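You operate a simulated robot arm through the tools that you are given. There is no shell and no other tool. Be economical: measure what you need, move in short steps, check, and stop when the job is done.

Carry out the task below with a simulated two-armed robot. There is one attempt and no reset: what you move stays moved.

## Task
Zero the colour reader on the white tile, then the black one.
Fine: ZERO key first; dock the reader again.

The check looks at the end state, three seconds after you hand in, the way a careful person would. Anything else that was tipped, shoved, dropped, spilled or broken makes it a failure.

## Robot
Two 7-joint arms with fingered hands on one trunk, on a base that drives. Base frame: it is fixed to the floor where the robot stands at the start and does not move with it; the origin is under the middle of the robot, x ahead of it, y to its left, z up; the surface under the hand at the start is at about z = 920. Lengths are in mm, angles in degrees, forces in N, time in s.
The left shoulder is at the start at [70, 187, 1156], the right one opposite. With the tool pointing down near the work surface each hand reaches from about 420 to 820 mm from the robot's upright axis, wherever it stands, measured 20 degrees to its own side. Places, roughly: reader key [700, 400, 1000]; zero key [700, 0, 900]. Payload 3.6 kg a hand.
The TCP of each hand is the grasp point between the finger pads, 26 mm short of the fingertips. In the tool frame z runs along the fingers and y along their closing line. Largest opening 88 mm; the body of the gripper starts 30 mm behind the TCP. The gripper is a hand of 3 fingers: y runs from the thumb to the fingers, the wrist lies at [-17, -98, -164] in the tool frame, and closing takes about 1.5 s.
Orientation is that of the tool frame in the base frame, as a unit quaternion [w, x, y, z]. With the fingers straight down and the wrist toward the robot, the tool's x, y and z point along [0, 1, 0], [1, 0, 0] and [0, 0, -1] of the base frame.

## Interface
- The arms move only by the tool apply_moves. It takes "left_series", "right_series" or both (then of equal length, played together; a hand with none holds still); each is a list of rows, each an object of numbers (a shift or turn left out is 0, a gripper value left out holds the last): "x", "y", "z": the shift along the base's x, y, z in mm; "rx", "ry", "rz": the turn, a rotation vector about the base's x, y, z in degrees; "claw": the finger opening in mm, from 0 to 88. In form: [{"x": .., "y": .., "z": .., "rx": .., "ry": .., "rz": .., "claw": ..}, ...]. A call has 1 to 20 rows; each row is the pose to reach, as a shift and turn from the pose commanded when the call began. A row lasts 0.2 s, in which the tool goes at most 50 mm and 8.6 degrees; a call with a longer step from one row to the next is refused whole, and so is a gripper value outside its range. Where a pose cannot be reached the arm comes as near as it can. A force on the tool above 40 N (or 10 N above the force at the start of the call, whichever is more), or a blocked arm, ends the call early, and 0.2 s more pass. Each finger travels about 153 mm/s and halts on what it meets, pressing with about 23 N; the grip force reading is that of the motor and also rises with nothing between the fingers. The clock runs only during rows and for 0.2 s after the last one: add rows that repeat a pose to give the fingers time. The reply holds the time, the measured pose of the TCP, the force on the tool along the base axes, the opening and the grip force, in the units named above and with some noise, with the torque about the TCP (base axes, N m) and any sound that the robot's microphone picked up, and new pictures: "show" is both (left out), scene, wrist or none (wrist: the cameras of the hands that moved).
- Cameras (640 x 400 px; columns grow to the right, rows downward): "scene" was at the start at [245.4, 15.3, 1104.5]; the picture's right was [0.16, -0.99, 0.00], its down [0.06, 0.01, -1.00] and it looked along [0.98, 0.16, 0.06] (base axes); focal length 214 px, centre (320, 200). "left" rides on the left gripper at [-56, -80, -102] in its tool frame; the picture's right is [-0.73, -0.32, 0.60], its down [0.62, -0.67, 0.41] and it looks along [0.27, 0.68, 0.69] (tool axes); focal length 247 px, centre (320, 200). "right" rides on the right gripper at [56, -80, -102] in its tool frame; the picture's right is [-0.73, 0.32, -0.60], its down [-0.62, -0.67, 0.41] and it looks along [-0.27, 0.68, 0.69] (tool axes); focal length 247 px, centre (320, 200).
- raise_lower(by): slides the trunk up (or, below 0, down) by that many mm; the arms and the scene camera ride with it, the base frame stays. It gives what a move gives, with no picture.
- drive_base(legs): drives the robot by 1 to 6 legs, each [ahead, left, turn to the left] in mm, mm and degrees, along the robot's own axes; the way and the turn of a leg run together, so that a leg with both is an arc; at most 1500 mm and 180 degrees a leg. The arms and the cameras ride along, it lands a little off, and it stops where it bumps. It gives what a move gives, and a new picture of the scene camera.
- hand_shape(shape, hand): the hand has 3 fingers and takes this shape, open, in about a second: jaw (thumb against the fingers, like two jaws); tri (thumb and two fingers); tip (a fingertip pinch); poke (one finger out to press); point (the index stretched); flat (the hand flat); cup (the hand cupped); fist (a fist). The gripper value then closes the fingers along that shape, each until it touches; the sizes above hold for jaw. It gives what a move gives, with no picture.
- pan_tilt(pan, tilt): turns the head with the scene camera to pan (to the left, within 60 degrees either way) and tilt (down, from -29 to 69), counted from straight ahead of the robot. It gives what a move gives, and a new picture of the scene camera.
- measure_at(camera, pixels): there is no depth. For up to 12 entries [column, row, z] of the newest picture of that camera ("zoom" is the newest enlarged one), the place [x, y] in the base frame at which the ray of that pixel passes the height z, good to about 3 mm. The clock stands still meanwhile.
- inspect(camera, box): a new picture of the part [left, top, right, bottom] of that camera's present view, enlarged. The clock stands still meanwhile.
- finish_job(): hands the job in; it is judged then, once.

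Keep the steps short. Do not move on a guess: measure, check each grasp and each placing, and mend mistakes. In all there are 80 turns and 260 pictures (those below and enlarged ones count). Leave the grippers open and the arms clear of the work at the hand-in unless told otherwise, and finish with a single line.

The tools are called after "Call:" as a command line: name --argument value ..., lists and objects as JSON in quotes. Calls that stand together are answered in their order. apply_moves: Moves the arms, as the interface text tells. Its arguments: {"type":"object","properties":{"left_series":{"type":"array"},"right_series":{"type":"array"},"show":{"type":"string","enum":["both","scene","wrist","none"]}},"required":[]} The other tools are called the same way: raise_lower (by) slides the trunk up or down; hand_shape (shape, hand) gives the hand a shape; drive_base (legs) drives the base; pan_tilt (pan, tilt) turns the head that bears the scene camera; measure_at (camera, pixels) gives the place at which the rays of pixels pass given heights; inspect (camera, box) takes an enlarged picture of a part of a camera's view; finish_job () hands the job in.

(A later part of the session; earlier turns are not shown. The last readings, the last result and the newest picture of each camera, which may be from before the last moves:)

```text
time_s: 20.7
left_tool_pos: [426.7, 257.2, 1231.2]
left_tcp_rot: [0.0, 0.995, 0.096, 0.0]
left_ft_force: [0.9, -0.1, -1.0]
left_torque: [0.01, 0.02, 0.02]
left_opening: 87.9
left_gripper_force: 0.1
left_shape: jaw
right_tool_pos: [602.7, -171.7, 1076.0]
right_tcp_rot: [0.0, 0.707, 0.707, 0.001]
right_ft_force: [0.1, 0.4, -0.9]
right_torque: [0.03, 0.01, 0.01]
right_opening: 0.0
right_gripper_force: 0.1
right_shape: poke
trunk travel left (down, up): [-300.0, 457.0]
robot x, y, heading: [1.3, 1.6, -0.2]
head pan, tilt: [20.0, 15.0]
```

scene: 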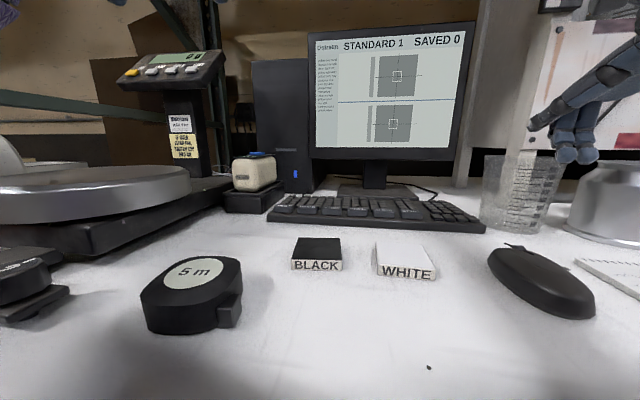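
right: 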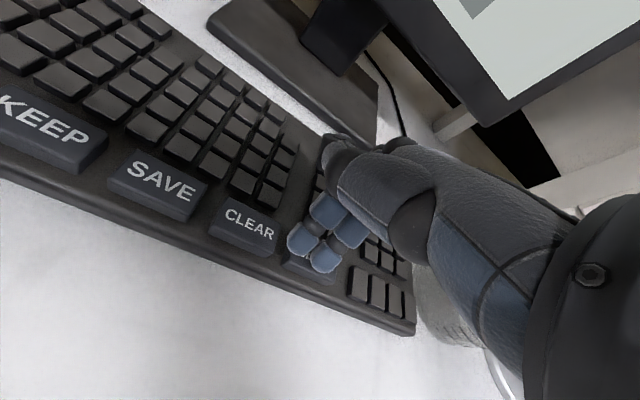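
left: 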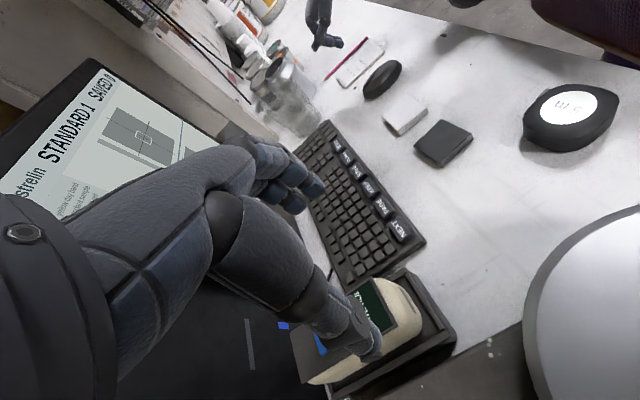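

The right fingertips (z ≈ 1050) are close to beaker-rim height, so I'll raise that hand 80 before driving.

Call:
apply_moves --right_series '[{"z": 40}, {"z": 80}, {"z": 80, "x": -30, "y": 20}, {"z": 80, "x": -60, "y": 40}]' --show "scene"

```text
time_s: 21.7
left_tool_pos: [427.0, 257.8, 1229.1]
left_tcp_rot: [0.0, 0.995, 0.096, 0.0]
left_ft_force: [-0.1, 0.1, 0.0]
left_torque: [-0.01, -0.01, 0.01]
left_opening: 88.1
left_gripper_force: 0.1
left_shape: jaw
right_tool_pos: [594.7, -126.3, 1132.5]
right_tcp_rot: [0.0, 0.707, 0.707, 0.001]
right_ft_force: [0.0, 0.5, 0.1]
right_torque: [-0.02, 0.02, -0.01]
right_opening: 0.1
right_gripper_force: 0.1
right_shape: poke
right hand out of reach, approached as far as the arm can: row 3, 4
trunk travel left (down, up): [-300.0, 457.0]
robot x, y, heading: [-1.4, 2.4, -0.2]
head pan, tilt: [20.0, 15.0]
```

scene: 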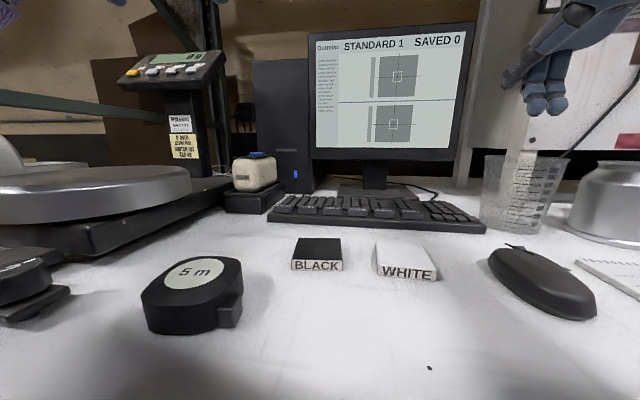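

Call:
measure_at --camera "scene" --pixels '[[335, 199, 922], [430, 197, 922], [375, 190, 930], [312, 157, 1060], [295, 192, 920], [225, 212, 920]]'

Call:
drive_base --legs '[[0, 120, 0]]'

```text
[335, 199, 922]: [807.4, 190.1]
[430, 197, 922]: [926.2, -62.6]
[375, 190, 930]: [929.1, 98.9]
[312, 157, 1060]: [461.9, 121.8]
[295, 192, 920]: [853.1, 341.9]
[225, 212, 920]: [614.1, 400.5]
```

```text
time_s: 22.9
left_tool_pos: [426.7, 378.3, 1230.8]
left_tcp_rot: [0.001, 0.995, 0.095, 0.0]
left_ft_force: [-0.3, 0.0, 0.0]
left_torque: [-0.04, 0.02, -0.01]
left_opening: 87.8
left_gripper_force: 0.1
left_shape: jaw
right_tool_pos: [595.4, -8.3, 1133.1]
right_tcp_rot: [0.002, 0.707, 0.707, 0.0]
right_ft_force: [1.2, 0.6, -0.1]
right_torque: [-0.02, 0.04, 0.0]
right_opening: 0.2
right_gripper_force: 0.0
right_shape: poke
trunk travel left (down, up): [-300.0, 457.0]
robot x, y, heading: [-0.1, 121.0, 0.1]
head pan, tilt: [20.0, 15.0]
```

scene: 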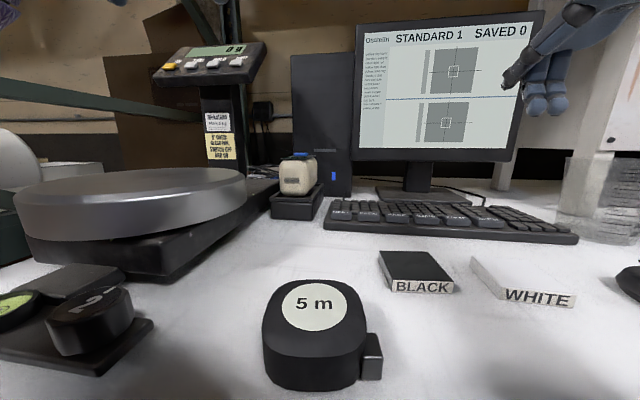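

Call:
drive_base --legs '[[60, 0, 0]]'

Call:
measure_at --camera "scene" --pixels '[[300, 153, 1047], [300, 153, 1040], [280, 190, 1030], [320, 200, 960]]'

```text
time_s: 23.9
left_tool_pos: [489.8, 374.4, 1230.7]
left_tcp_rot: [0.001, 0.995, 0.095, -0.001]
left_ft_force: [-0.1, -0.7, 0.1]
left_torque: [0.02, 0.03, 0.01]
left_opening: 87.6
left_gripper_force: 0.0
left_shape: jaw
right_tool_pos: [657.9, -10.4, 1130.9]
right_tcp_rot: [0.0, 0.706, 0.708, 0.0]
right_ft_force: [0.3, 1.2, -0.8]
right_torque: [0.02, 0.0, 0.02]
right_opening: 0.0
right_gripper_force: 0.0
right_shape: poke
trunk travel left (down, up): [-300.0, 457.0]
robot x, y, heading: [61.7, 116.9, -0.1]
head pan, tilt: [20.0, 15.0]
```

scene: 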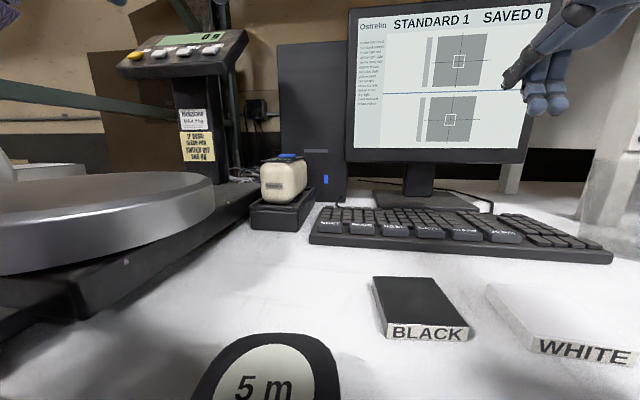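

```text
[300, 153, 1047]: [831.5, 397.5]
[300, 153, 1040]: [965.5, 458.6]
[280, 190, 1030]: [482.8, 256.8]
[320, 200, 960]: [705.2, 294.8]
```

Now I'll move the left hand over the reader at a safe height.

Call:
apply_moves --left_series '[{"x": 45}, {"x": 90}, {"x": 130, "y": -3}, {"x": 165, "y": -5}, {"x": 190, "y": -8}, {"x": 205, "y": -8, "z": -30}, {"x": 205, "y": -8, "z": -70}, {"x": 205, "y": -8, "z": -90}, {"x": 205, "y": -8, "z": -90}]' --show "both"

Call:
inspect --camera "scene" --box '[180, 60, 400, 240]'

```text
time_s: 25.9
left_tool_pos: [686.2, 361.4, 1156.8]
left_tcp_rot: [0.0, 0.995, 0.094, 0.015]
left_ft_force: [0.1, -0.3, -0.1]
left_torque: [0.01, 0.0, -0.01]
left_opening: 87.9
left_gripper_force: 0.1
left_shape: jaw
right_tool_pos: [649.7, -15.0, 1136.0]
right_tcp_rot: [0.001, 0.707, 0.707, 0.003]
right_ft_force: [-0.1, -0.3, 0.4]
right_torque: [0.02, 0.0, 0.01]
right_opening: 0.0
right_gripper_force: 0.1
right_shape: poke
trunk travel left (down, up): [-300.0, 457.0]
robot x, y, heading: [59.6, 117.1, -0.2]
head pan, tilt: [20.0, 15.0]
```

scene: 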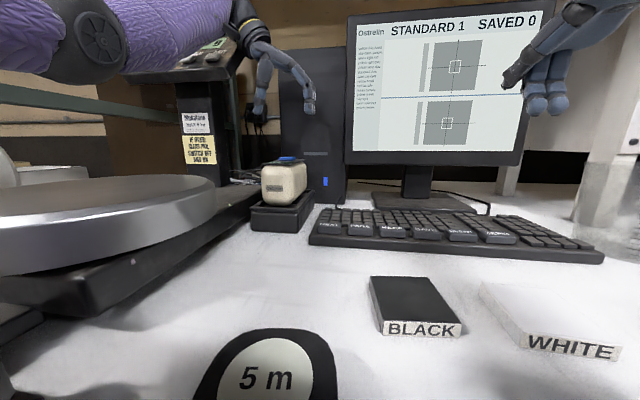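
left: 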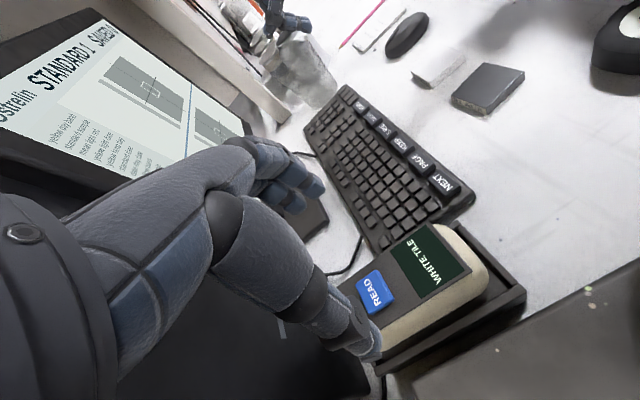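

```text
2.22 times, centred on (290, 150) of scene
```

zoom: 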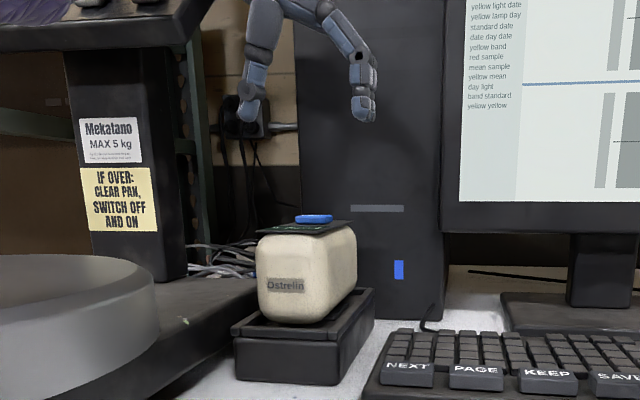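

I'll measure the reader again from this closer left view.

Call:
inspect --camera "left" --box '[310, 200, 540, 390]'

Call:
measure_at --camera "left" --pixels '[[375, 290, 1047], [430, 225, 1042], [472, 268, 1042], [338, 288, 1042], [432, 265, 1042], [525, 298, 960], [466, 217, 960]]'

```text
2.11 times, centred on (425, 295) of left
```

zoom: 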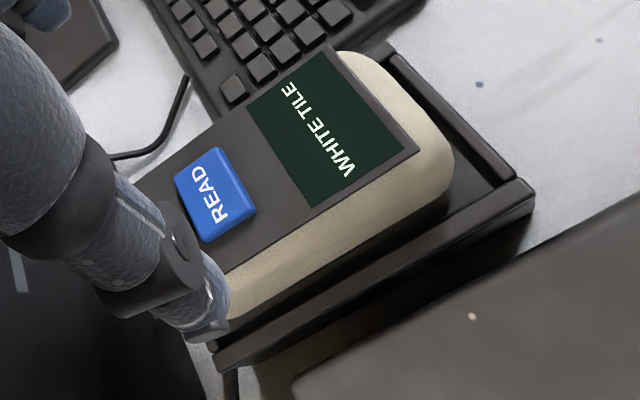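

```text
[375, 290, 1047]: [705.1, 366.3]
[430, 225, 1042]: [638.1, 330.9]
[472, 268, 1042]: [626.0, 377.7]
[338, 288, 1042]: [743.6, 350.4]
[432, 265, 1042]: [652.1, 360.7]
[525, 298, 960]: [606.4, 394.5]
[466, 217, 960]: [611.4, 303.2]
```

READ key is at (705, 366) and the reader axis yaw about 10°, so the hand lines up. I'll lower to about z 1070 and check the position.

Call:
apply_moves --left_series '[{"z": -25}, {"z": -50}, {"z": -75}, {"z": -75}, {"z": -75}]' --show "both"

Call:
inspect --camera "scene" --box '[180, 60, 400, 240]'

```text
time_s: 27.3
left_tool_pos: [687.6, 333.5, 1115.6]
left_tcp_rot: [-0.004, 0.996, 0.073, 0.06]
left_ft_force: [0.3, -0.2, 0.9]
left_torque: [-0.03, 0.02, -0.01]
left_opening: 88.0
left_gripper_force: 0.0
left_shape: jaw
right_tool_pos: [644.4, -23.7, 1134.9]
right_tcp_rot: [0.0, 0.708, 0.706, 0.007]
right_ft_force: [-0.5, 0.3, 0.0]
right_torque: [0.01, 0.02, 0.01]
right_opening: 0.0
right_gripper_force: 0.2
right_shape: poke
trunk travel left (down, up): [-300.0, 457.0]
robot x, y, heading: [58.5, 114.2, -0.4]
head pan, tilt: [20.0, 15.0]
stopped in row 5 (left hand): the arm was blocked; the commanded pose is now the measured one
```

scene: 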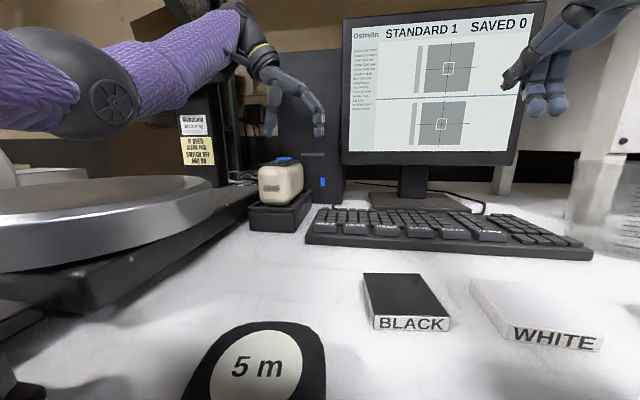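
left: 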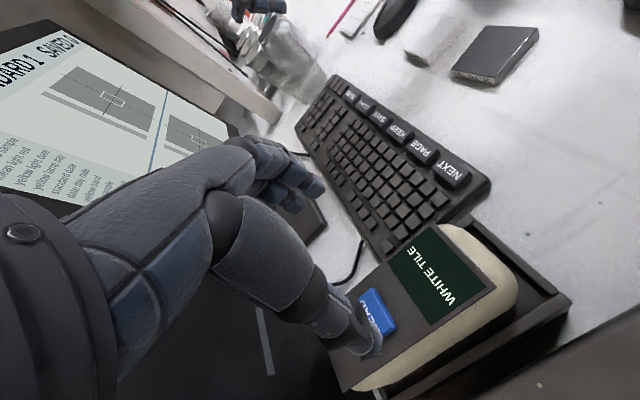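

```text
2.22 times, centred on (290, 150) of scene
```

zoom: 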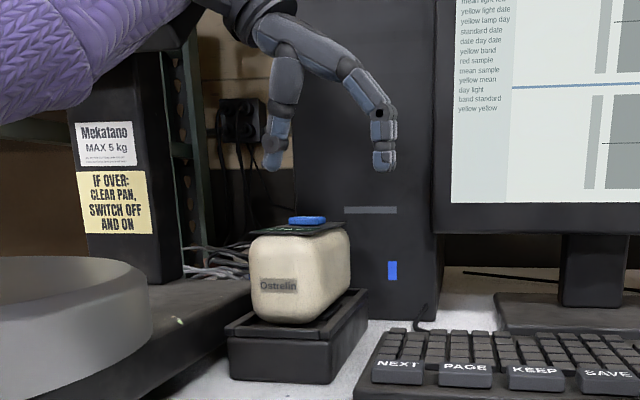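

The arm is blocked: the left forearm is up against the scale's display head. I'll back off upward straight away.

Call:
apply_moves --left_series '[{"z": 30}, {"z": 65}, {"z": 100}, {"z": 120, "x": -40}, {"z": 130, "x": -85}, {"z": 130, "x": -130}, {"z": 130, "x": -175}, {"z": 130, "x": -175}]' --show "both"

Call:
inspect --camera "scene" --box '[0, 20, 320, 240]'

```text
time_s: 29.1
left_tool_pos: [520.1, 354.7, 1227.0]
left_tcp_rot: [0.0, 0.996, 0.083, 0.04]
left_ft_force: [-0.3, 0.3, -0.2]
left_torque: [0.01, -0.01, 0.0]
left_opening: 87.7
left_gripper_force: 0.1
left_shape: jaw
right_tool_pos: [656.8, -11.2, 1132.5]
right_tcp_rot: [0.001, 0.708, 0.707, 0.0]
right_ft_force: [-0.2, 0.0, -0.2]
right_torque: [-0.02, -0.02, -0.01]
right_opening: 0.2
right_gripper_force: 0.0
right_shape: poke
trunk travel left (down, up): [-300.0, 457.0]
robot x, y, heading: [65.4, 118.2, -0.2]
head pan, tilt: [20.0, 15.0]
```

scene: 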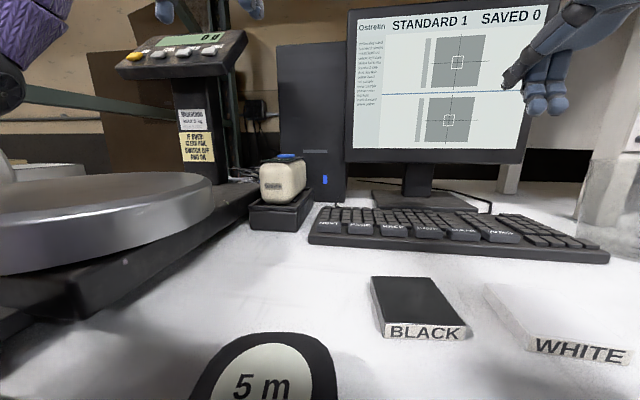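
left: 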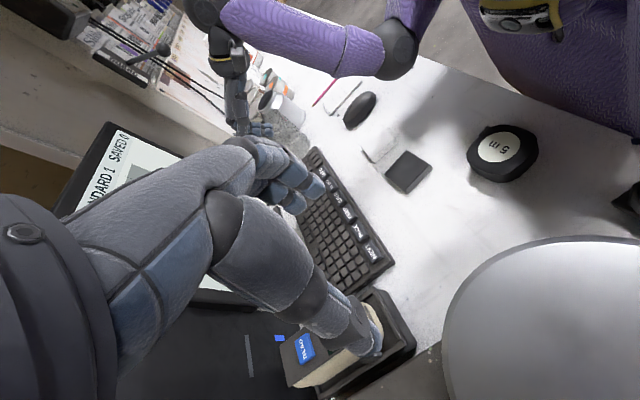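

```text
1.82 times, centred on (160, 130) of scene
```

zoom: 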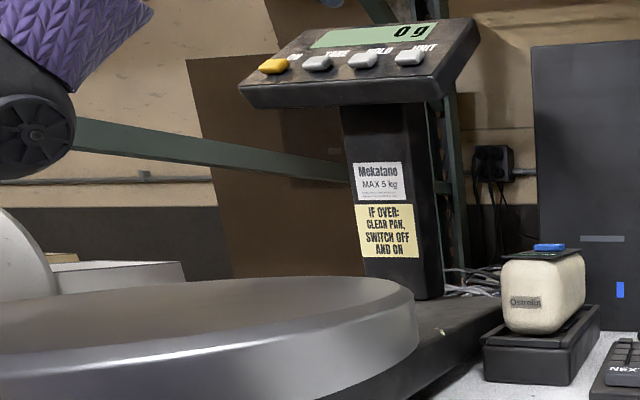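

The scale's display looks the same as before and still reads 0 g, so nothing shifted. I'll turn the left hand the other way, thumb right, so the wrist comes in from the open right side. First part of the turn in free air:

Call:
apply_moves --left_series '[{"rz": 8.5, "y": -10}, {"rz": 17, "y": -20}, {"rz": 25.5, "y": -30}, {"rz": 34, "y": -40}, {"rz": 42.5, "y": -50}, {"rz": 51, "y": -60}, {"rz": 59.5, "y": -60}, {"rz": 68, "y": -60}, {"rz": 76.5, "y": -60}, {"rz": 85, "y": -60}, {"rz": 93.5, "y": -60}, {"rz": 102, "y": -60}, {"rz": 110.5, "y": -60}, {"rz": 119, "y": -60}, {"rz": 127.5, "y": -60}]' --show "none"

Call:
apply_moves --left_series '[{"rz": 8.5}, {"rz": 17}, {"rz": 25.5}, {"rz": 34}, {"rz": 42.5}, {"rz": 48.5}, {"rz": 52.5}]' --show "both"

```text
time_s: 32.3
left_tool_pos: [522.8, 293.8, 1226.7]
left_tcp_rot: [-0.036, 0.364, 0.931, 0.018]
left_ft_force: [-0.5, -0.4, 0.0]
left_torque: [0.0, 0.03, -0.01]
left_opening: 87.7
left_gripper_force: 0.1
left_shape: jaw
right_tool_pos: [656.3, -12.4, 1131.8]
right_tcp_rot: [0.001, 0.708, 0.706, 0.001]
right_ft_force: [0.1, 0.5, 0.1]
right_torque: [0.02, 0.03, 0.02]
right_opening: 0.0
right_gripper_force: 0.1
right_shape: poke
trunk travel left (down, up): [-300.0, 457.0]
robot x, y, heading: [61.9, 113.5, -0.0]
head pan, tilt: [20.0, 15.0]
```

```text
time_s: 33.9
left_tool_pos: [523.0, 294.5, 1228.8]
left_tcp_rot: [-0.04, -0.084, 0.996, 0.0]
left_ft_force: [0.6, 0.9, 0.4]
left_torque: [0.02, 0.01, -0.05]
left_opening: 88.2
left_gripper_force: 0.0
left_shape: jaw
right_tool_pos: [655.6, -12.4, 1132.5]
right_tcp_rot: [0.0, 0.708, 0.706, 0.001]
right_ft_force: [0.7, 0.4, 0.6]
right_torque: [0.01, 0.02, 0.02]
right_opening: 0.3
right_gripper_force: 0.1
right_shape: poke
trunk travel left (down, up): [-300.0, 457.0]
robot x, y, heading: [63.7, 117.5, -0.4]
head pan, tilt: [20.0, 15.0]
```

scene: 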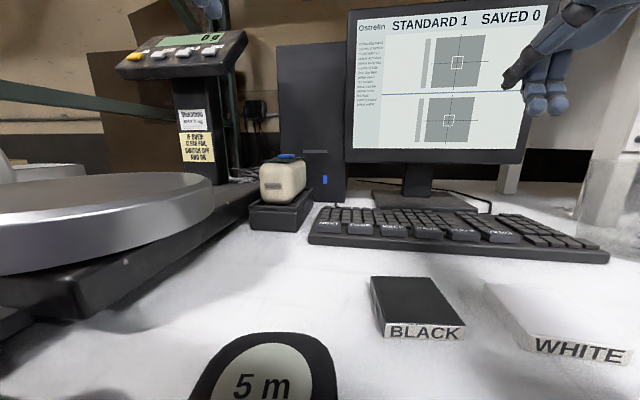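
left: 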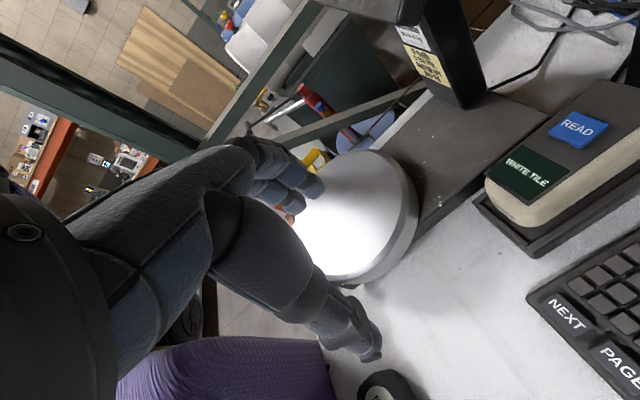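

The turn worked. Now I'll tilt slightly forward and move above the reader at z ≈ 1130.

Call:
apply_moves --left_series '[{"x": 30, "y": 14, "ry": -6}, {"x": 65, "y": 28, "ry": -12}, {"x": 100, "y": 42, "ry": -12}, {"x": 135, "y": 56, "ry": -12}, {"x": 168, "y": 70, "ry": -12}, {"x": 168, "y": 70, "z": -40, "ry": -12}, {"x": 168, "y": 70, "z": -80, "ry": -12}, {"x": 168, "y": 70, "z": -98, "ry": -12}, {"x": 168, "y": 70, "z": -98, "ry": -12}]' --show "both"

Call:
inspect --camera "scene" --box '[180, 60, 400, 240]'

```text
time_s: 35.9
left_tool_pos: [691.7, 365.9, 1127.7]
left_tcp_rot: [0.064, -0.083, 0.994, -0.008]
left_ft_force: [0.8, 0.4, -0.9]
left_torque: [-0.01, 0.01, -0.04]
left_opening: 87.9
left_gripper_force: 0.0
left_shape: jaw
right_tool_pos: [656.8, -11.8, 1131.8]
right_tcp_rot: [0.0, 0.707, 0.707, 0.0]
right_ft_force: [-0.9, 0.6, 0.0]
right_torque: [-0.02, -0.02, 0.0]
right_opening: 0.0
right_gripper_force: 0.1
right_shape: poke
trunk travel left (down, up): [-300.0, 457.0]
robot x, y, heading: [60.7, 114.2, -0.2]
head pan, tilt: [20.0, 15.0]
```

scene: 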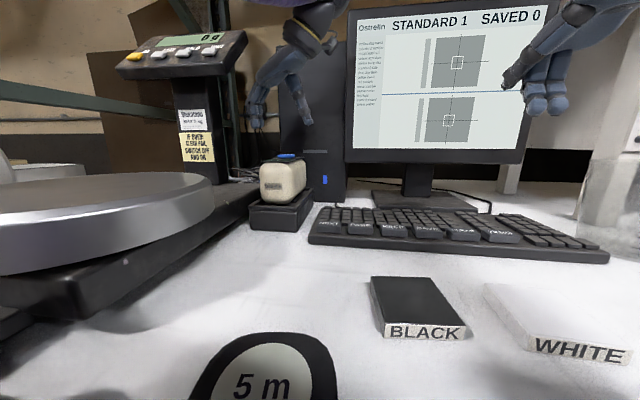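
left: 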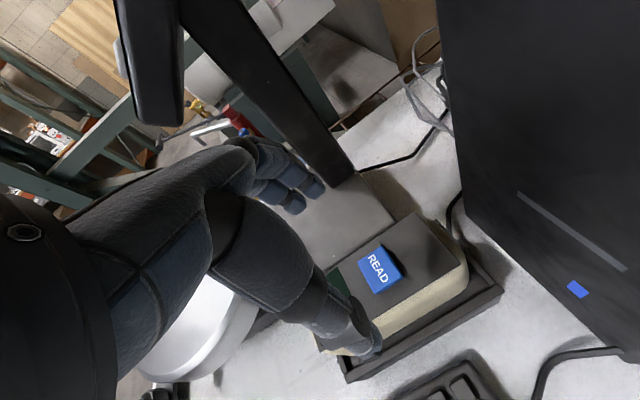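

```text
2.22 times, centred on (290, 150) of scene
```

zoom: 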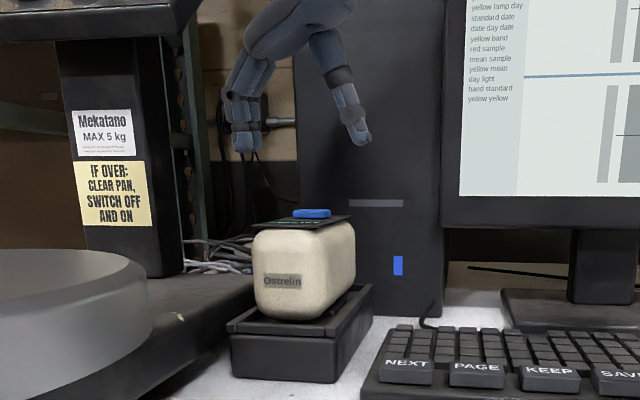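

Good, reached and clear. One more position check from this view.

Call:
measure_at --camera "left" --pixels '[[381, 266, 1047], [420, 213, 1042], [460, 257, 1042], [468, 262, 1030], [343, 266, 1042]]'

Call:
inspect --camera "left" --box '[290, 190, 510, 390]'

```text
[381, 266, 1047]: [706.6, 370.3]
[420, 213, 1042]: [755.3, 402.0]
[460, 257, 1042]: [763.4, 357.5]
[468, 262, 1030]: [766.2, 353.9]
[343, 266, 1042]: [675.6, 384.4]
```

```text
2.00 times, centred on (400, 290) of left
```

zoom: 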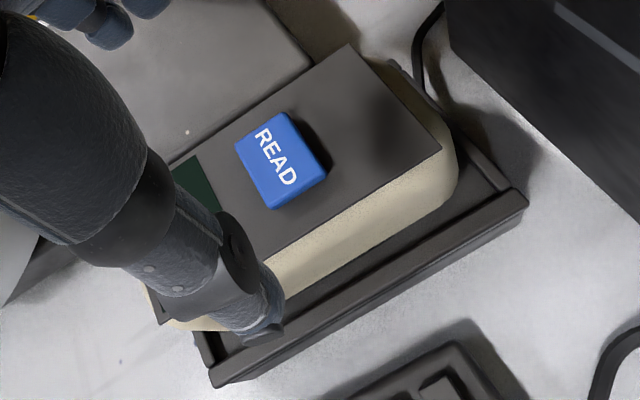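

Centre (695, 367), yaw about 11°, hand at (692, 366). Descending straight to TCP z ≈ 1030, open.

Call:
apply_moves --left_series '[{"x": 2, "z": -30, "rz": 1.5}, {"x": 2, "z": -55, "rz": 1.5}, {"x": 2, "z": -75, "rz": 1.5}, {"x": 2, "z": -88, "rz": 1.5}, {"x": 2, "z": -97, "rz": 1.5}, {"x": 2, "z": -97, "rz": 1.5}]' --show "both"

Call:
inspect --camera "scene" --box '[200, 90, 380, 240]'

Call:
inspect --camera "left" --box '[240, 140, 510, 390]'

```text
time_s: 37.3
left_tool_pos: [693.5, 363.9, 1034.8]
left_tcp_rot: [0.065, -0.095, 0.993, -0.008]
left_ft_force: [-0.3, 0.4, -0.2]
left_torque: [-0.03, -0.02, -0.03]
left_opening: 87.7
left_gripper_force: 0.0
left_shape: jaw
right_tool_pos: [655.8, -12.7, 1132.5]
right_tcp_rot: [0.0, 0.708, 0.707, 0.001]
right_ft_force: [1.1, 0.4, 0.2]
right_torque: [0.01, 0.04, -0.03]
right_opening: 0.1
right_gripper_force: 0.0
right_shape: poke
trunk travel left (down, up): [-300.0, 457.0]
robot x, y, heading: [58.2, 115.7, -0.1]
head pan, tilt: [20.0, 15.0]
```

scene: 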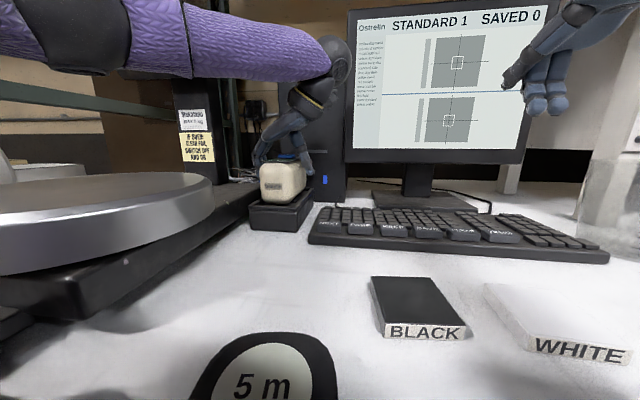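
left: 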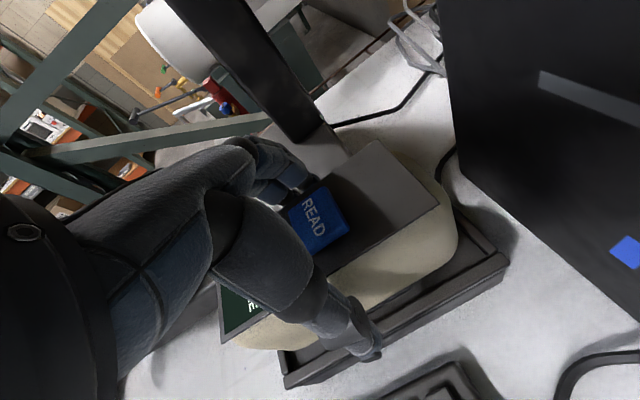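

```text
2.67 times, centred on (290, 165) of scene
```

zoom: 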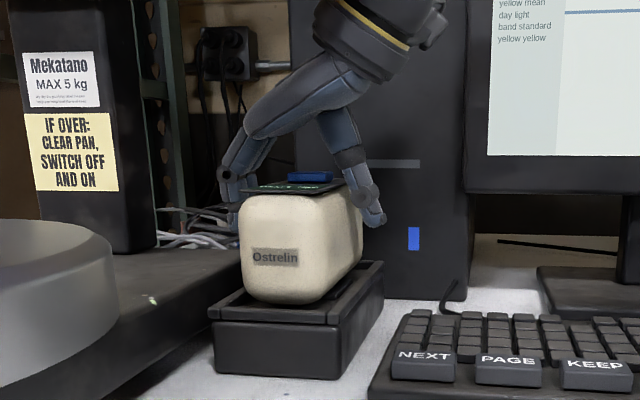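

```text
1.60 times, centred on (375, 265) of left
```

zoom: 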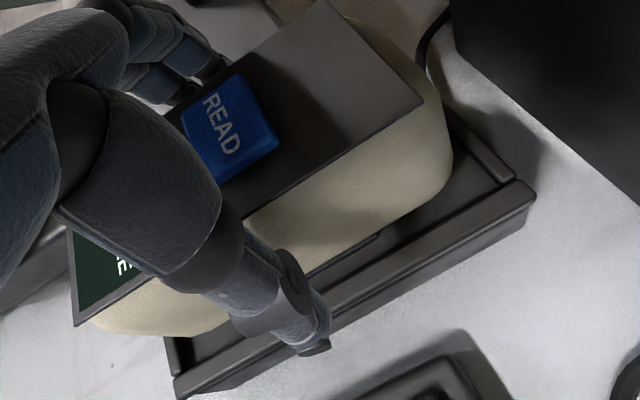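

There's ample room above the key. I'll lower 18 more and close slowly.

Call:
apply_moves --left_series '[{"z": -9}, {"z": -18}, {"z": -18, "claw": 75}, {"z": -18, "claw": 65}, {"z": -18, "claw": 55}, {"z": -18, "claw": 45}, {"z": -18, "claw": 40}, {"z": -18, "claw": 40}, {"z": -18, "claw": 40}]' --show "both"

Call:
inspect --camera "scene" --box '[200, 90, 380, 240]'

```text
time_s: 39.3
left_tool_pos: [692.2, 362.8, 1015.5]
left_tcp_rot: [0.065, -0.095, 0.993, -0.008]
left_ft_force: [1.9, -5.1, 9.9]
left_torque: [-0.06, 0.06, 0.05]
left_opening: 54.4
left_gripper_force: 22.6
left_shape: jaw
right_tool_pos: [655.0, -13.7, 1133.3]
right_tcp_rot: [0.0, 0.708, 0.707, 0.001]
right_ft_force: [0.2, -0.4, -1.3]
right_torque: [0.0, -0.02, 0.01]
right_opening: 0.2
right_gripper_force: 0.1
right_shape: poke
trunk travel left (down, up): [-300.0, 457.0]
robot x, y, heading: [61.6, 116.9, 0.1]
head pan, tilt: [20.0, 15.0]
```

scene: 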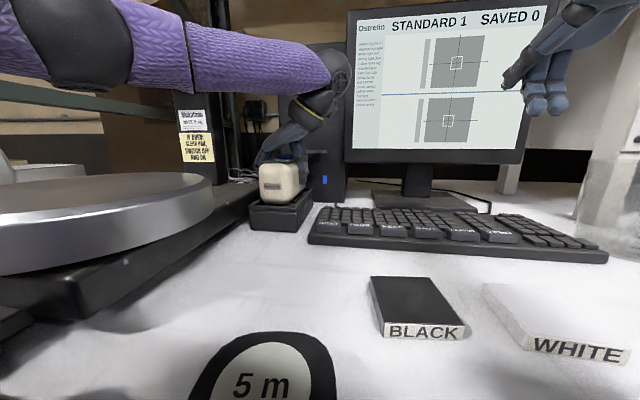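
left: 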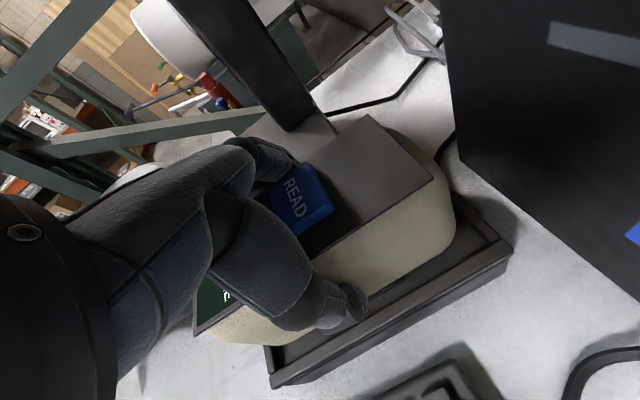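

```text
2.67 times, centred on (290, 165) of scene
```

zoom: 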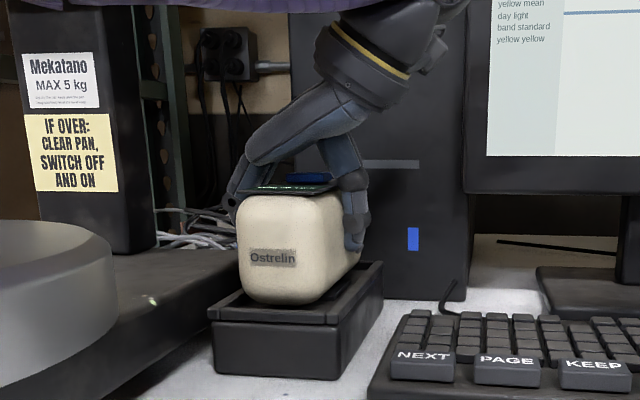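

Gripped: opening 54.4, force 22.6. Docked grasp pose is (692.2, 362.8, 1015.5). I'll lift slowly.

Call:
apply_moves --left_series '[{"z": 5}, {"z": 12}, {"z": 22}, {"z": 35}, {"z": 50}, {"z": 70}, {"z": 70}]' --show "both"

Call:
inspect --camera "scene" --box '[200, 90, 380, 240]'

```text
time_s: 40.9
left_tool_pos: [695.5, 364.8, 1082.4]
left_tcp_rot: [0.063, -0.095, 0.993, -0.007]
left_ft_force: [-0.7, -0.1, -6.6]
left_torque: [-0.03, 0.03, 0.01]
left_opening: 54.8
left_gripper_force: 23.3
left_shape: jaw
right_tool_pos: [657.2, -12.5, 1131.8]
right_tcp_rot: [0.0, 0.708, 0.706, -0.001]
right_ft_force: [0.4, 0.4, 0.7]
right_torque: [-0.02, -0.02, -0.02]
right_opening: 0.0
right_gripper_force: 0.1
right_shape: poke
trunk travel left (down, up): [-300.0, 457.0]
robot x, y, heading: [60.4, 116.4, -0.2]
head pan, tilt: [20.0, 15.0]
```

scene: 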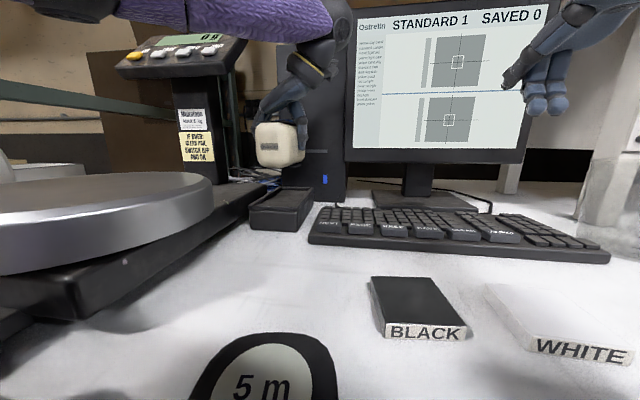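
left: 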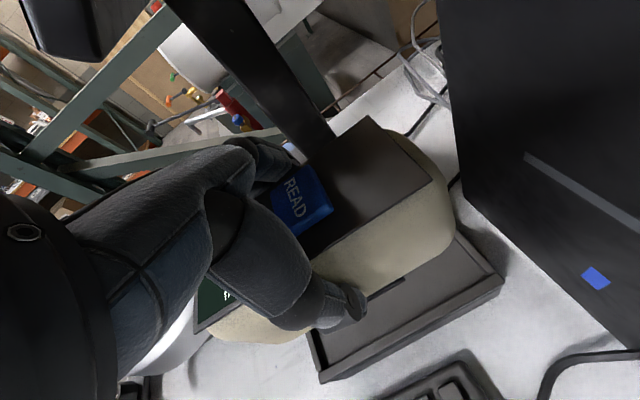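

```text
2.67 times, centred on (290, 165) of scene
```

zoom: 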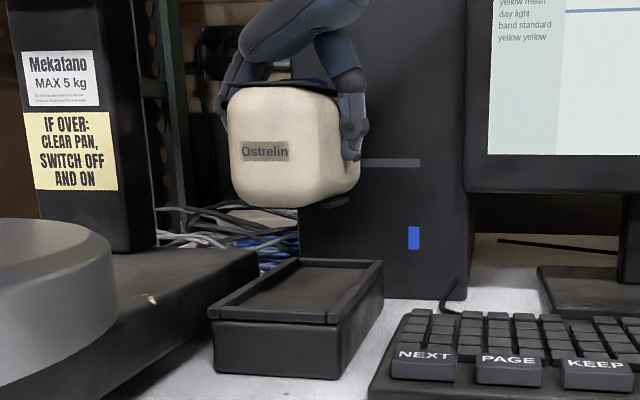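

Lifted level. There's a dark bump under the reader's far end, probably the measuring port. I'll raise the reader and look at its underside.

Call:
apply_moves --left_series '[{"z": 35, "y": -15, "x": -10}, {"z": 70, "y": -35, "x": -25}, {"z": 105, "y": -55, "x": -45}, {"z": 140, "y": -75, "x": -65}, {"z": 165, "y": -100, "x": -90}, {"z": 165, "y": -125, "x": -115}, {"z": 165, "y": -125, "x": -115}]' --show "none"

Call:
pan_tilt --pan 20 --tilt 0

Call:
inspect --camera "right" --box '[0, 0, 640, 400]'

```text
time_s: 42.5
left_tool_pos: [577.3, 237.0, 1251.8]
left_tcp_rot: [0.064, -0.096, 0.993, -0.008]
left_ft_force: [-0.4, -0.1, -6.7]
left_torque: [0.0, 0.0, 0.02]
left_opening: 54.6
left_gripper_force: 23.2
left_shape: jaw
right_tool_pos: [657.0, -11.7, 1132.3]
right_tcp_rot: [0.0, 0.707, 0.707, 0.0]
right_ft_force: [0.7, -0.1, -0.1]
right_torque: [-0.01, -0.01, -0.01]
right_opening: 0.1
right_gripper_force: 0.1
right_shape: poke
trunk travel left (down, up): [-300.0, 457.0]
robot x, y, heading: [62.2, 118.8, -0.3]
head pan, tilt: [20.0, 15.0]
```

```text
time_s: 43.2
left_tool_pos: [576.5, 238.5, 1250.9]
left_tcp_rot: [0.064, -0.096, 0.993, -0.007]
left_ft_force: [0.0, -0.3, -5.6]
left_torque: [-0.05, 0.03, 0.0]
left_opening: 55.0
left_gripper_force: 23.0
left_shape: jaw
right_tool_pos: [655.8, -12.6, 1131.9]
right_tcp_rot: [0.0, 0.708, 0.706, 0.0]
right_ft_force: [1.1, 0.1, 0.7]
right_torque: [0.01, 0.01, 0.02]
right_opening: 0.0
right_gripper_force: 0.1
right_shape: poke
trunk travel left (down, up): [-300.0, 457.0]
robot x, y, heading: [62.2, 117.1, -0.1]
head pan, tilt: [20.0, 0.0]
```

scene: 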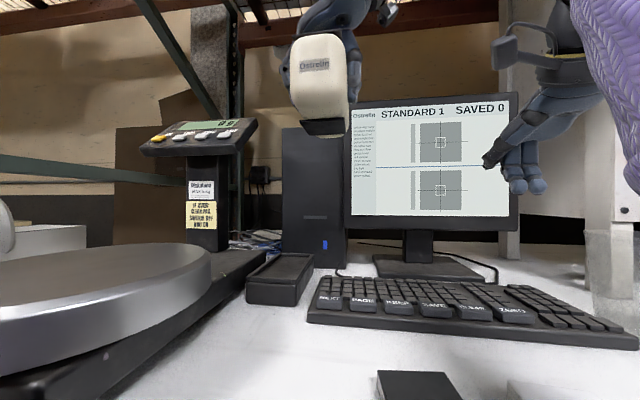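

```text
1.00 times, centred on (320, 200) of right (not enlarged: the box is as wide or as high as the picture)
```

zoom: 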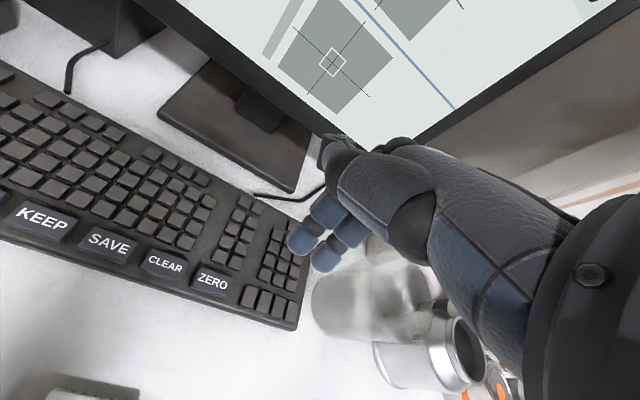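

Call:
inspect --camera "scene" --box '[260, 20, 400, 150]'

Call:
measure_at --camera "scene" --pixels '[[303, 121, 1181], [344, 118, 1181], [305, 135, 1175], [345, 133, 1175]]'

```text
3.08 times, centred on (330, 85) of scene
```

zoom: 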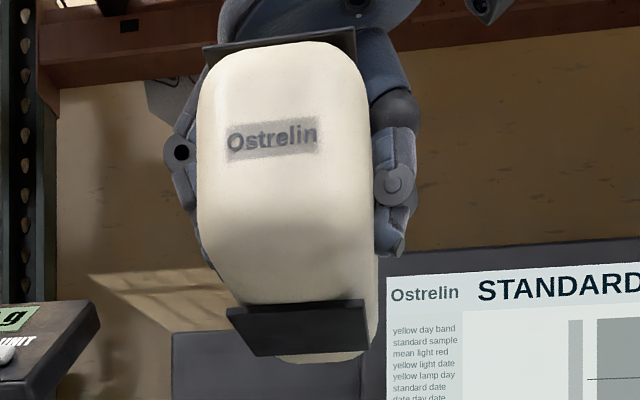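

```text
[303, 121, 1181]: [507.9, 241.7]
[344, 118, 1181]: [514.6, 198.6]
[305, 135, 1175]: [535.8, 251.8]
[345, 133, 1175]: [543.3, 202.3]
```

There is a dark block under the body. To see where it sits along the length, I'll tip the reader's nose up 35° toward the scene camera.

Call:
apply_moves --left_series '[{"ry": 8}, {"ry": 16}, {"ry": 24}, {"ry": 32}, {"ry": 38}, {"ry": 38}]' --show "scene"

Call:
inspect --camera "scene" --box '[260, 0, 400, 130]'

```text
time_s: 44.6
left_tool_pos: [485.5, 271.7, 1142.7]
left_tcp_rot: [-0.263, -0.092, 0.96, 0.023]
left_ft_force: [0.4, -0.2, -6.1]
left_torque: [-0.02, -0.03, -0.02]
left_opening: 55.0
left_gripper_force: 22.8
left_shape: jaw
left hand out of reach, approached as far as the arm can: row 1, 2, 3, 4, 5, 6
right_tool_pos: [657.4, -12.0, 1132.5]
right_tcp_rot: [0.0, 0.708, 0.706, 0.001]
right_ft_force: [0.2, 0.1, -0.2]
right_torque: [0.02, 0.02, -0.01]
right_opening: 0.0
right_gripper_force: 0.0
right_shape: poke
trunk travel left (down, up): [-300.0, 457.0]
robot x, y, heading: [62.7, 115.1, 0.1]
head pan, tilt: [20.0, 0.0]
```

scene: 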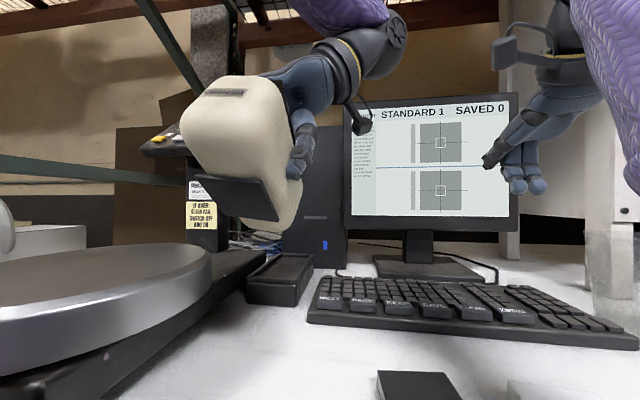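

```text
3.08 times, centred on (330, 65) of scene
```

zoom: 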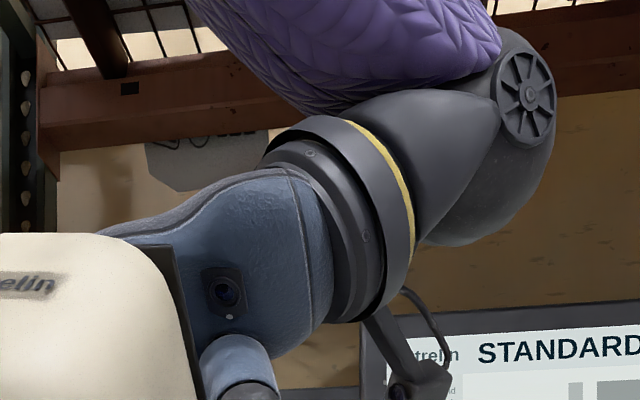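

Call:
inspect --camera "scene" --box '[170, 60, 330, 240]'

```text
2.22 times, centred on (250, 150) of scene
```

zoom: 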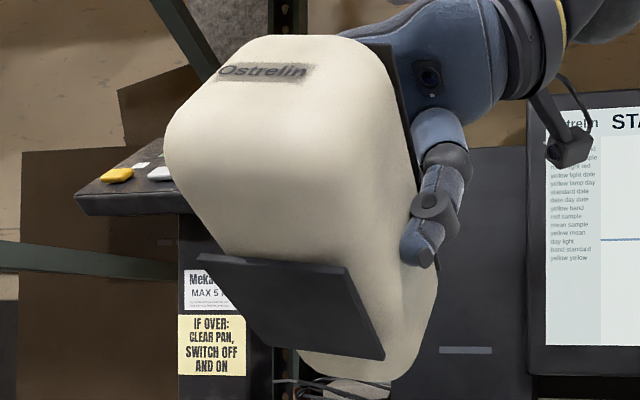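

The block is a plate centred under the body, so it's the measuring foot and should sit centrally on the tile. I'll restore the level orientation and pull the right hand back to the right.

Call:
apply_moves --left_series '[{"z": 20, "x": 15, "ry": -8}, {"z": 40, "x": 30, "ry": -16}, {"z": 60, "x": 45, "y": -10, "ry": -24}, {"z": 80, "x": 60, "y": -20, "ry": -32}, {"z": 90, "x": 75, "y": -30, "ry": -38}, {"z": 90, "x": 75, "y": -30, "ry": -38}]' --right_series '[{"x": -20, "y": -10}, {"x": -40, "y": -20}, {"x": -60, "y": -30}, {"x": -80, "y": -40}, {"x": -90, "y": -45}, {"x": -90, "y": -45}]' --show "scene"

```text
time_s: 46.0
left_tool_pos: [561.3, 242.4, 1233.1]
left_tcp_rot: [0.064, -0.096, 0.993, -0.007]
left_ft_force: [0.0, 0.4, -6.8]
left_torque: [-0.03, 0.02, -0.02]
left_opening: 54.8
left_gripper_force: 23.0
left_shape: jaw
right_tool_pos: [637.6, -59.1, 1097.8]
right_tcp_rot: [0.0, 0.708, 0.706, 0.0]
right_ft_force: [0.7, 0.7, -0.4]
right_torque: [-0.01, 0.03, 0.0]
right_opening: 0.0
right_gripper_force: 0.0
right_shape: poke
right hand out of reach, approached as far as the arm can: row 1, 2, 3, 4, 5, 6
trunk travel left (down, up): [-300.0, 457.0]
robot x, y, heading: [64.1, 112.8, 0.1]
head pan, tilt: [20.0, 0.0]
```

scene: 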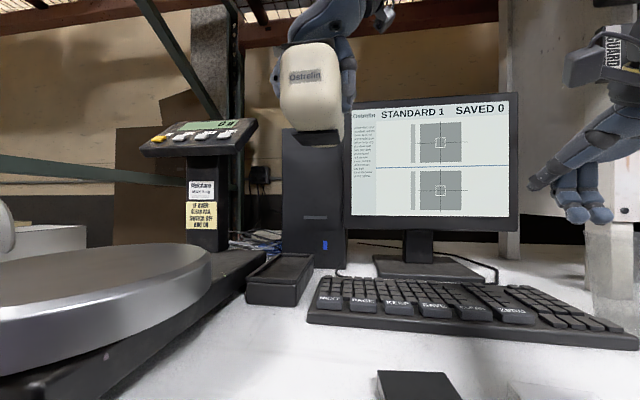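

The left hand is restored. I'll bring the right hand to its start-like pose, high and close in, then drive back and to the right.

Call:
apply_moves --right_series '[{"z": 40}, {"z": 80, "y": 15}, {"z": 115, "y": 30, "x": -15}, {"z": 139, "y": 45, "x": -40}, {"z": 139, "y": 63, "x": -74}, {"z": 139, "y": 63, "x": -74}]' --show "none"

Call:
drive_base --legs '[[-64, 0, 0]]'

Call:
drive_base --legs '[[0, -150, 0]]'

Call:
pan_tilt --pan 0 --tilt 60

```text
time_s: 47.5
left_tool_pos: [561.2, 241.9, 1233.5]
left_tcp_rot: [0.064, -0.096, 0.993, -0.006]
left_ft_force: [-0.6, -1.5, -5.3]
left_torque: [0.01, 0.02, 0.02]
left_opening: 55.0
left_gripper_force: 22.6
left_shape: jaw
right_tool_pos: [674.6, 7.3, 1226.4]
right_tcp_rot: [0.0, 0.708, 0.706, 0.001]
right_ft_force: [-0.5, 0.3, 0.6]
right_torque: [-0.03, 0.04, -0.02]
right_opening: 0.0
right_gripper_force: 0.0
right_shape: poke
right hand out of reach, approached as far as the arm can: row 1, 2, 3, 4, 5, 6
trunk travel left (down, up): [-300.0, 457.0]
robot x, y, heading: [59.1, 117.5, -0.3]
head pan, tilt: [20.0, 0.0]
```

```text
time_s: 48.4
left_tool_pos: [494.6, 241.0, 1234.2]
left_tcp_rot: [0.065, -0.096, 0.993, -0.008]
left_ft_force: [-0.1, 0.1, -5.4]
left_torque: [-0.03, 0.01, 0.03]
left_opening: 55.1
left_gripper_force: 23.0
left_shape: jaw
right_tool_pos: [610.4, 5.5, 1228.1]
right_tcp_rot: [0.002, 0.709, 0.705, 0.001]
right_ft_force: [-0.1, -0.7, 0.4]
right_torque: [-0.01, -0.03, 0.01]
right_opening: 0.2
right_gripper_force: 0.1
right_shape: poke
trunk travel left (down, up): [-300.0, 457.0]
robot x, y, heading: [-0.5, 114.4, -0.4]
head pan, tilt: [20.0, 0.0]
```

scene: 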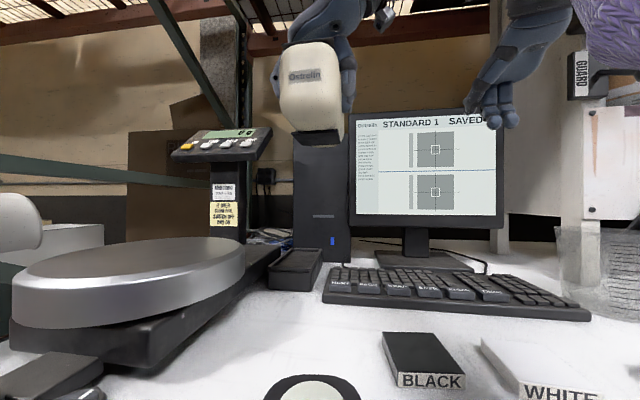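

```text
time_s: 49.8
left_tool_pos: [495.8, 89.4, 1233.9]
left_tcp_rot: [0.064, -0.094, 0.993, -0.006]
left_ft_force: [0.2, -0.2, -5.2]
left_torque: [0.01, 0.02, -0.01]
left_opening: 55.1
left_gripper_force: 22.8
left_shape: jaw
right_tool_pos: [610.4, -145.7, 1224.9]
right_tcp_rot: [0.0, 0.708, 0.706, 0.001]
right_ft_force: [-0.4, -0.1, 0.2]
right_torque: [0.05, -0.01, 0.03]
right_opening: 0.1
right_gripper_force: 0.1
right_shape: poke
trunk travel left (down, up): [-300.0, 457.0]
robot x, y, heading: [-2.8, -30.0, -0.3]
head pan, tilt: [20.0, 0.0]
```

scene: 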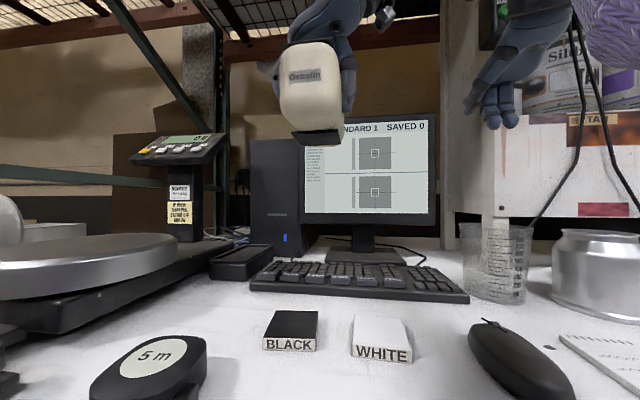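

```text
time_s: 51.1
left_tool_pos: [495.8, 91.8, 1233.3]
left_tcp_rot: [0.064, -0.094, 0.993, -0.007]
left_ft_force: [0.8, 0.0, -6.5]
left_torque: [-0.03, 0.0, 0.01]
left_opening: 54.9
left_gripper_force: 22.9
left_shape: jaw
right_tool_pos: [611.4, -143.1, 1225.5]
right_tcp_rot: [0.001, 0.708, 0.706, 0.0]
right_ft_force: [-0.3, 0.2, -0.2]
right_torque: [-0.01, -0.02, 0.01]
right_opening: 0.0
right_gripper_force: 0.1
right_shape: poke
trunk travel left (down, up): [-300.0, 457.0]
robot x, y, heading: [-5.9, -32.9, -0.3]
head pan, tilt: [0.0, 60.0]
```

scene: 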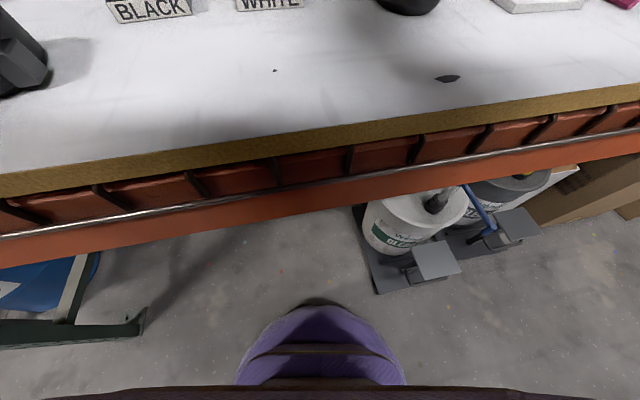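

The base is clear of the pedals. Now I'll re-measure the white tile from here.

Call:
pan_tilt --pan 0 --tilt 35

Call:
inspect --camera "scene" --box '[160, 80, 380, 230]'

```text
time_s: 52.0
left_tool_pos: [495.6, 91.4, 1233.4]
left_tcp_rot: [0.064, -0.094, 0.993, -0.008]
left_ft_force: [0.8, -0.7, -6.8]
left_torque: [0.01, 0.03, 0.04]
left_opening: 55.1
left_gripper_force: 22.8
left_shape: jaw
right_tool_pos: [610.7, -142.0, 1225.3]
right_tcp_rot: [0.0, 0.708, 0.706, 0.0]
right_ft_force: [-1.2, 1.1, -0.2]
right_torque: [0.01, 0.01, 0.02]
right_opening: 0.0
right_gripper_force: 0.2
right_shape: poke
trunk travel left (down, up): [-300.0, 457.0]
robot x, y, heading: [-4.7, -33.3, 0.0]
head pan, tilt: [0.0, 35.0]
```

scene: 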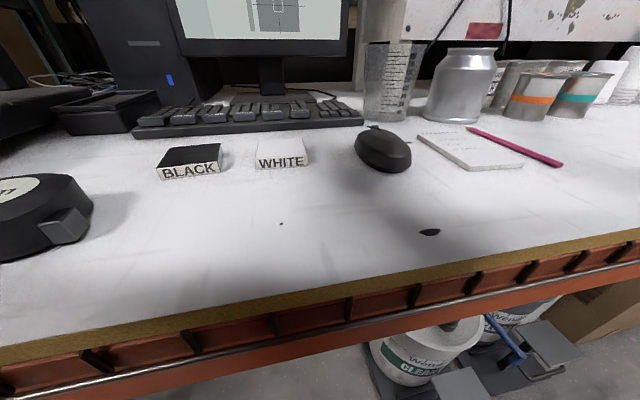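

```text
2.67 times, centred on (270, 155) of scene
```

zoom: 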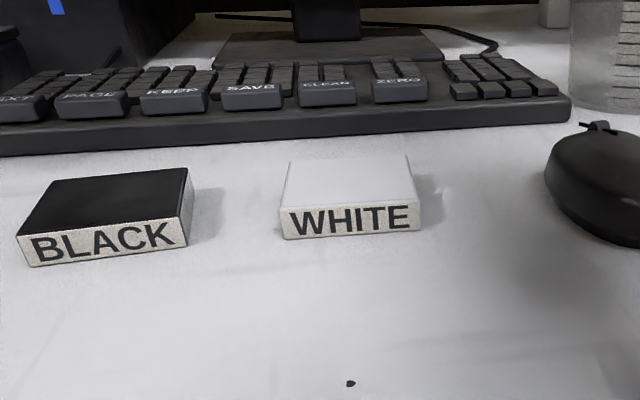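

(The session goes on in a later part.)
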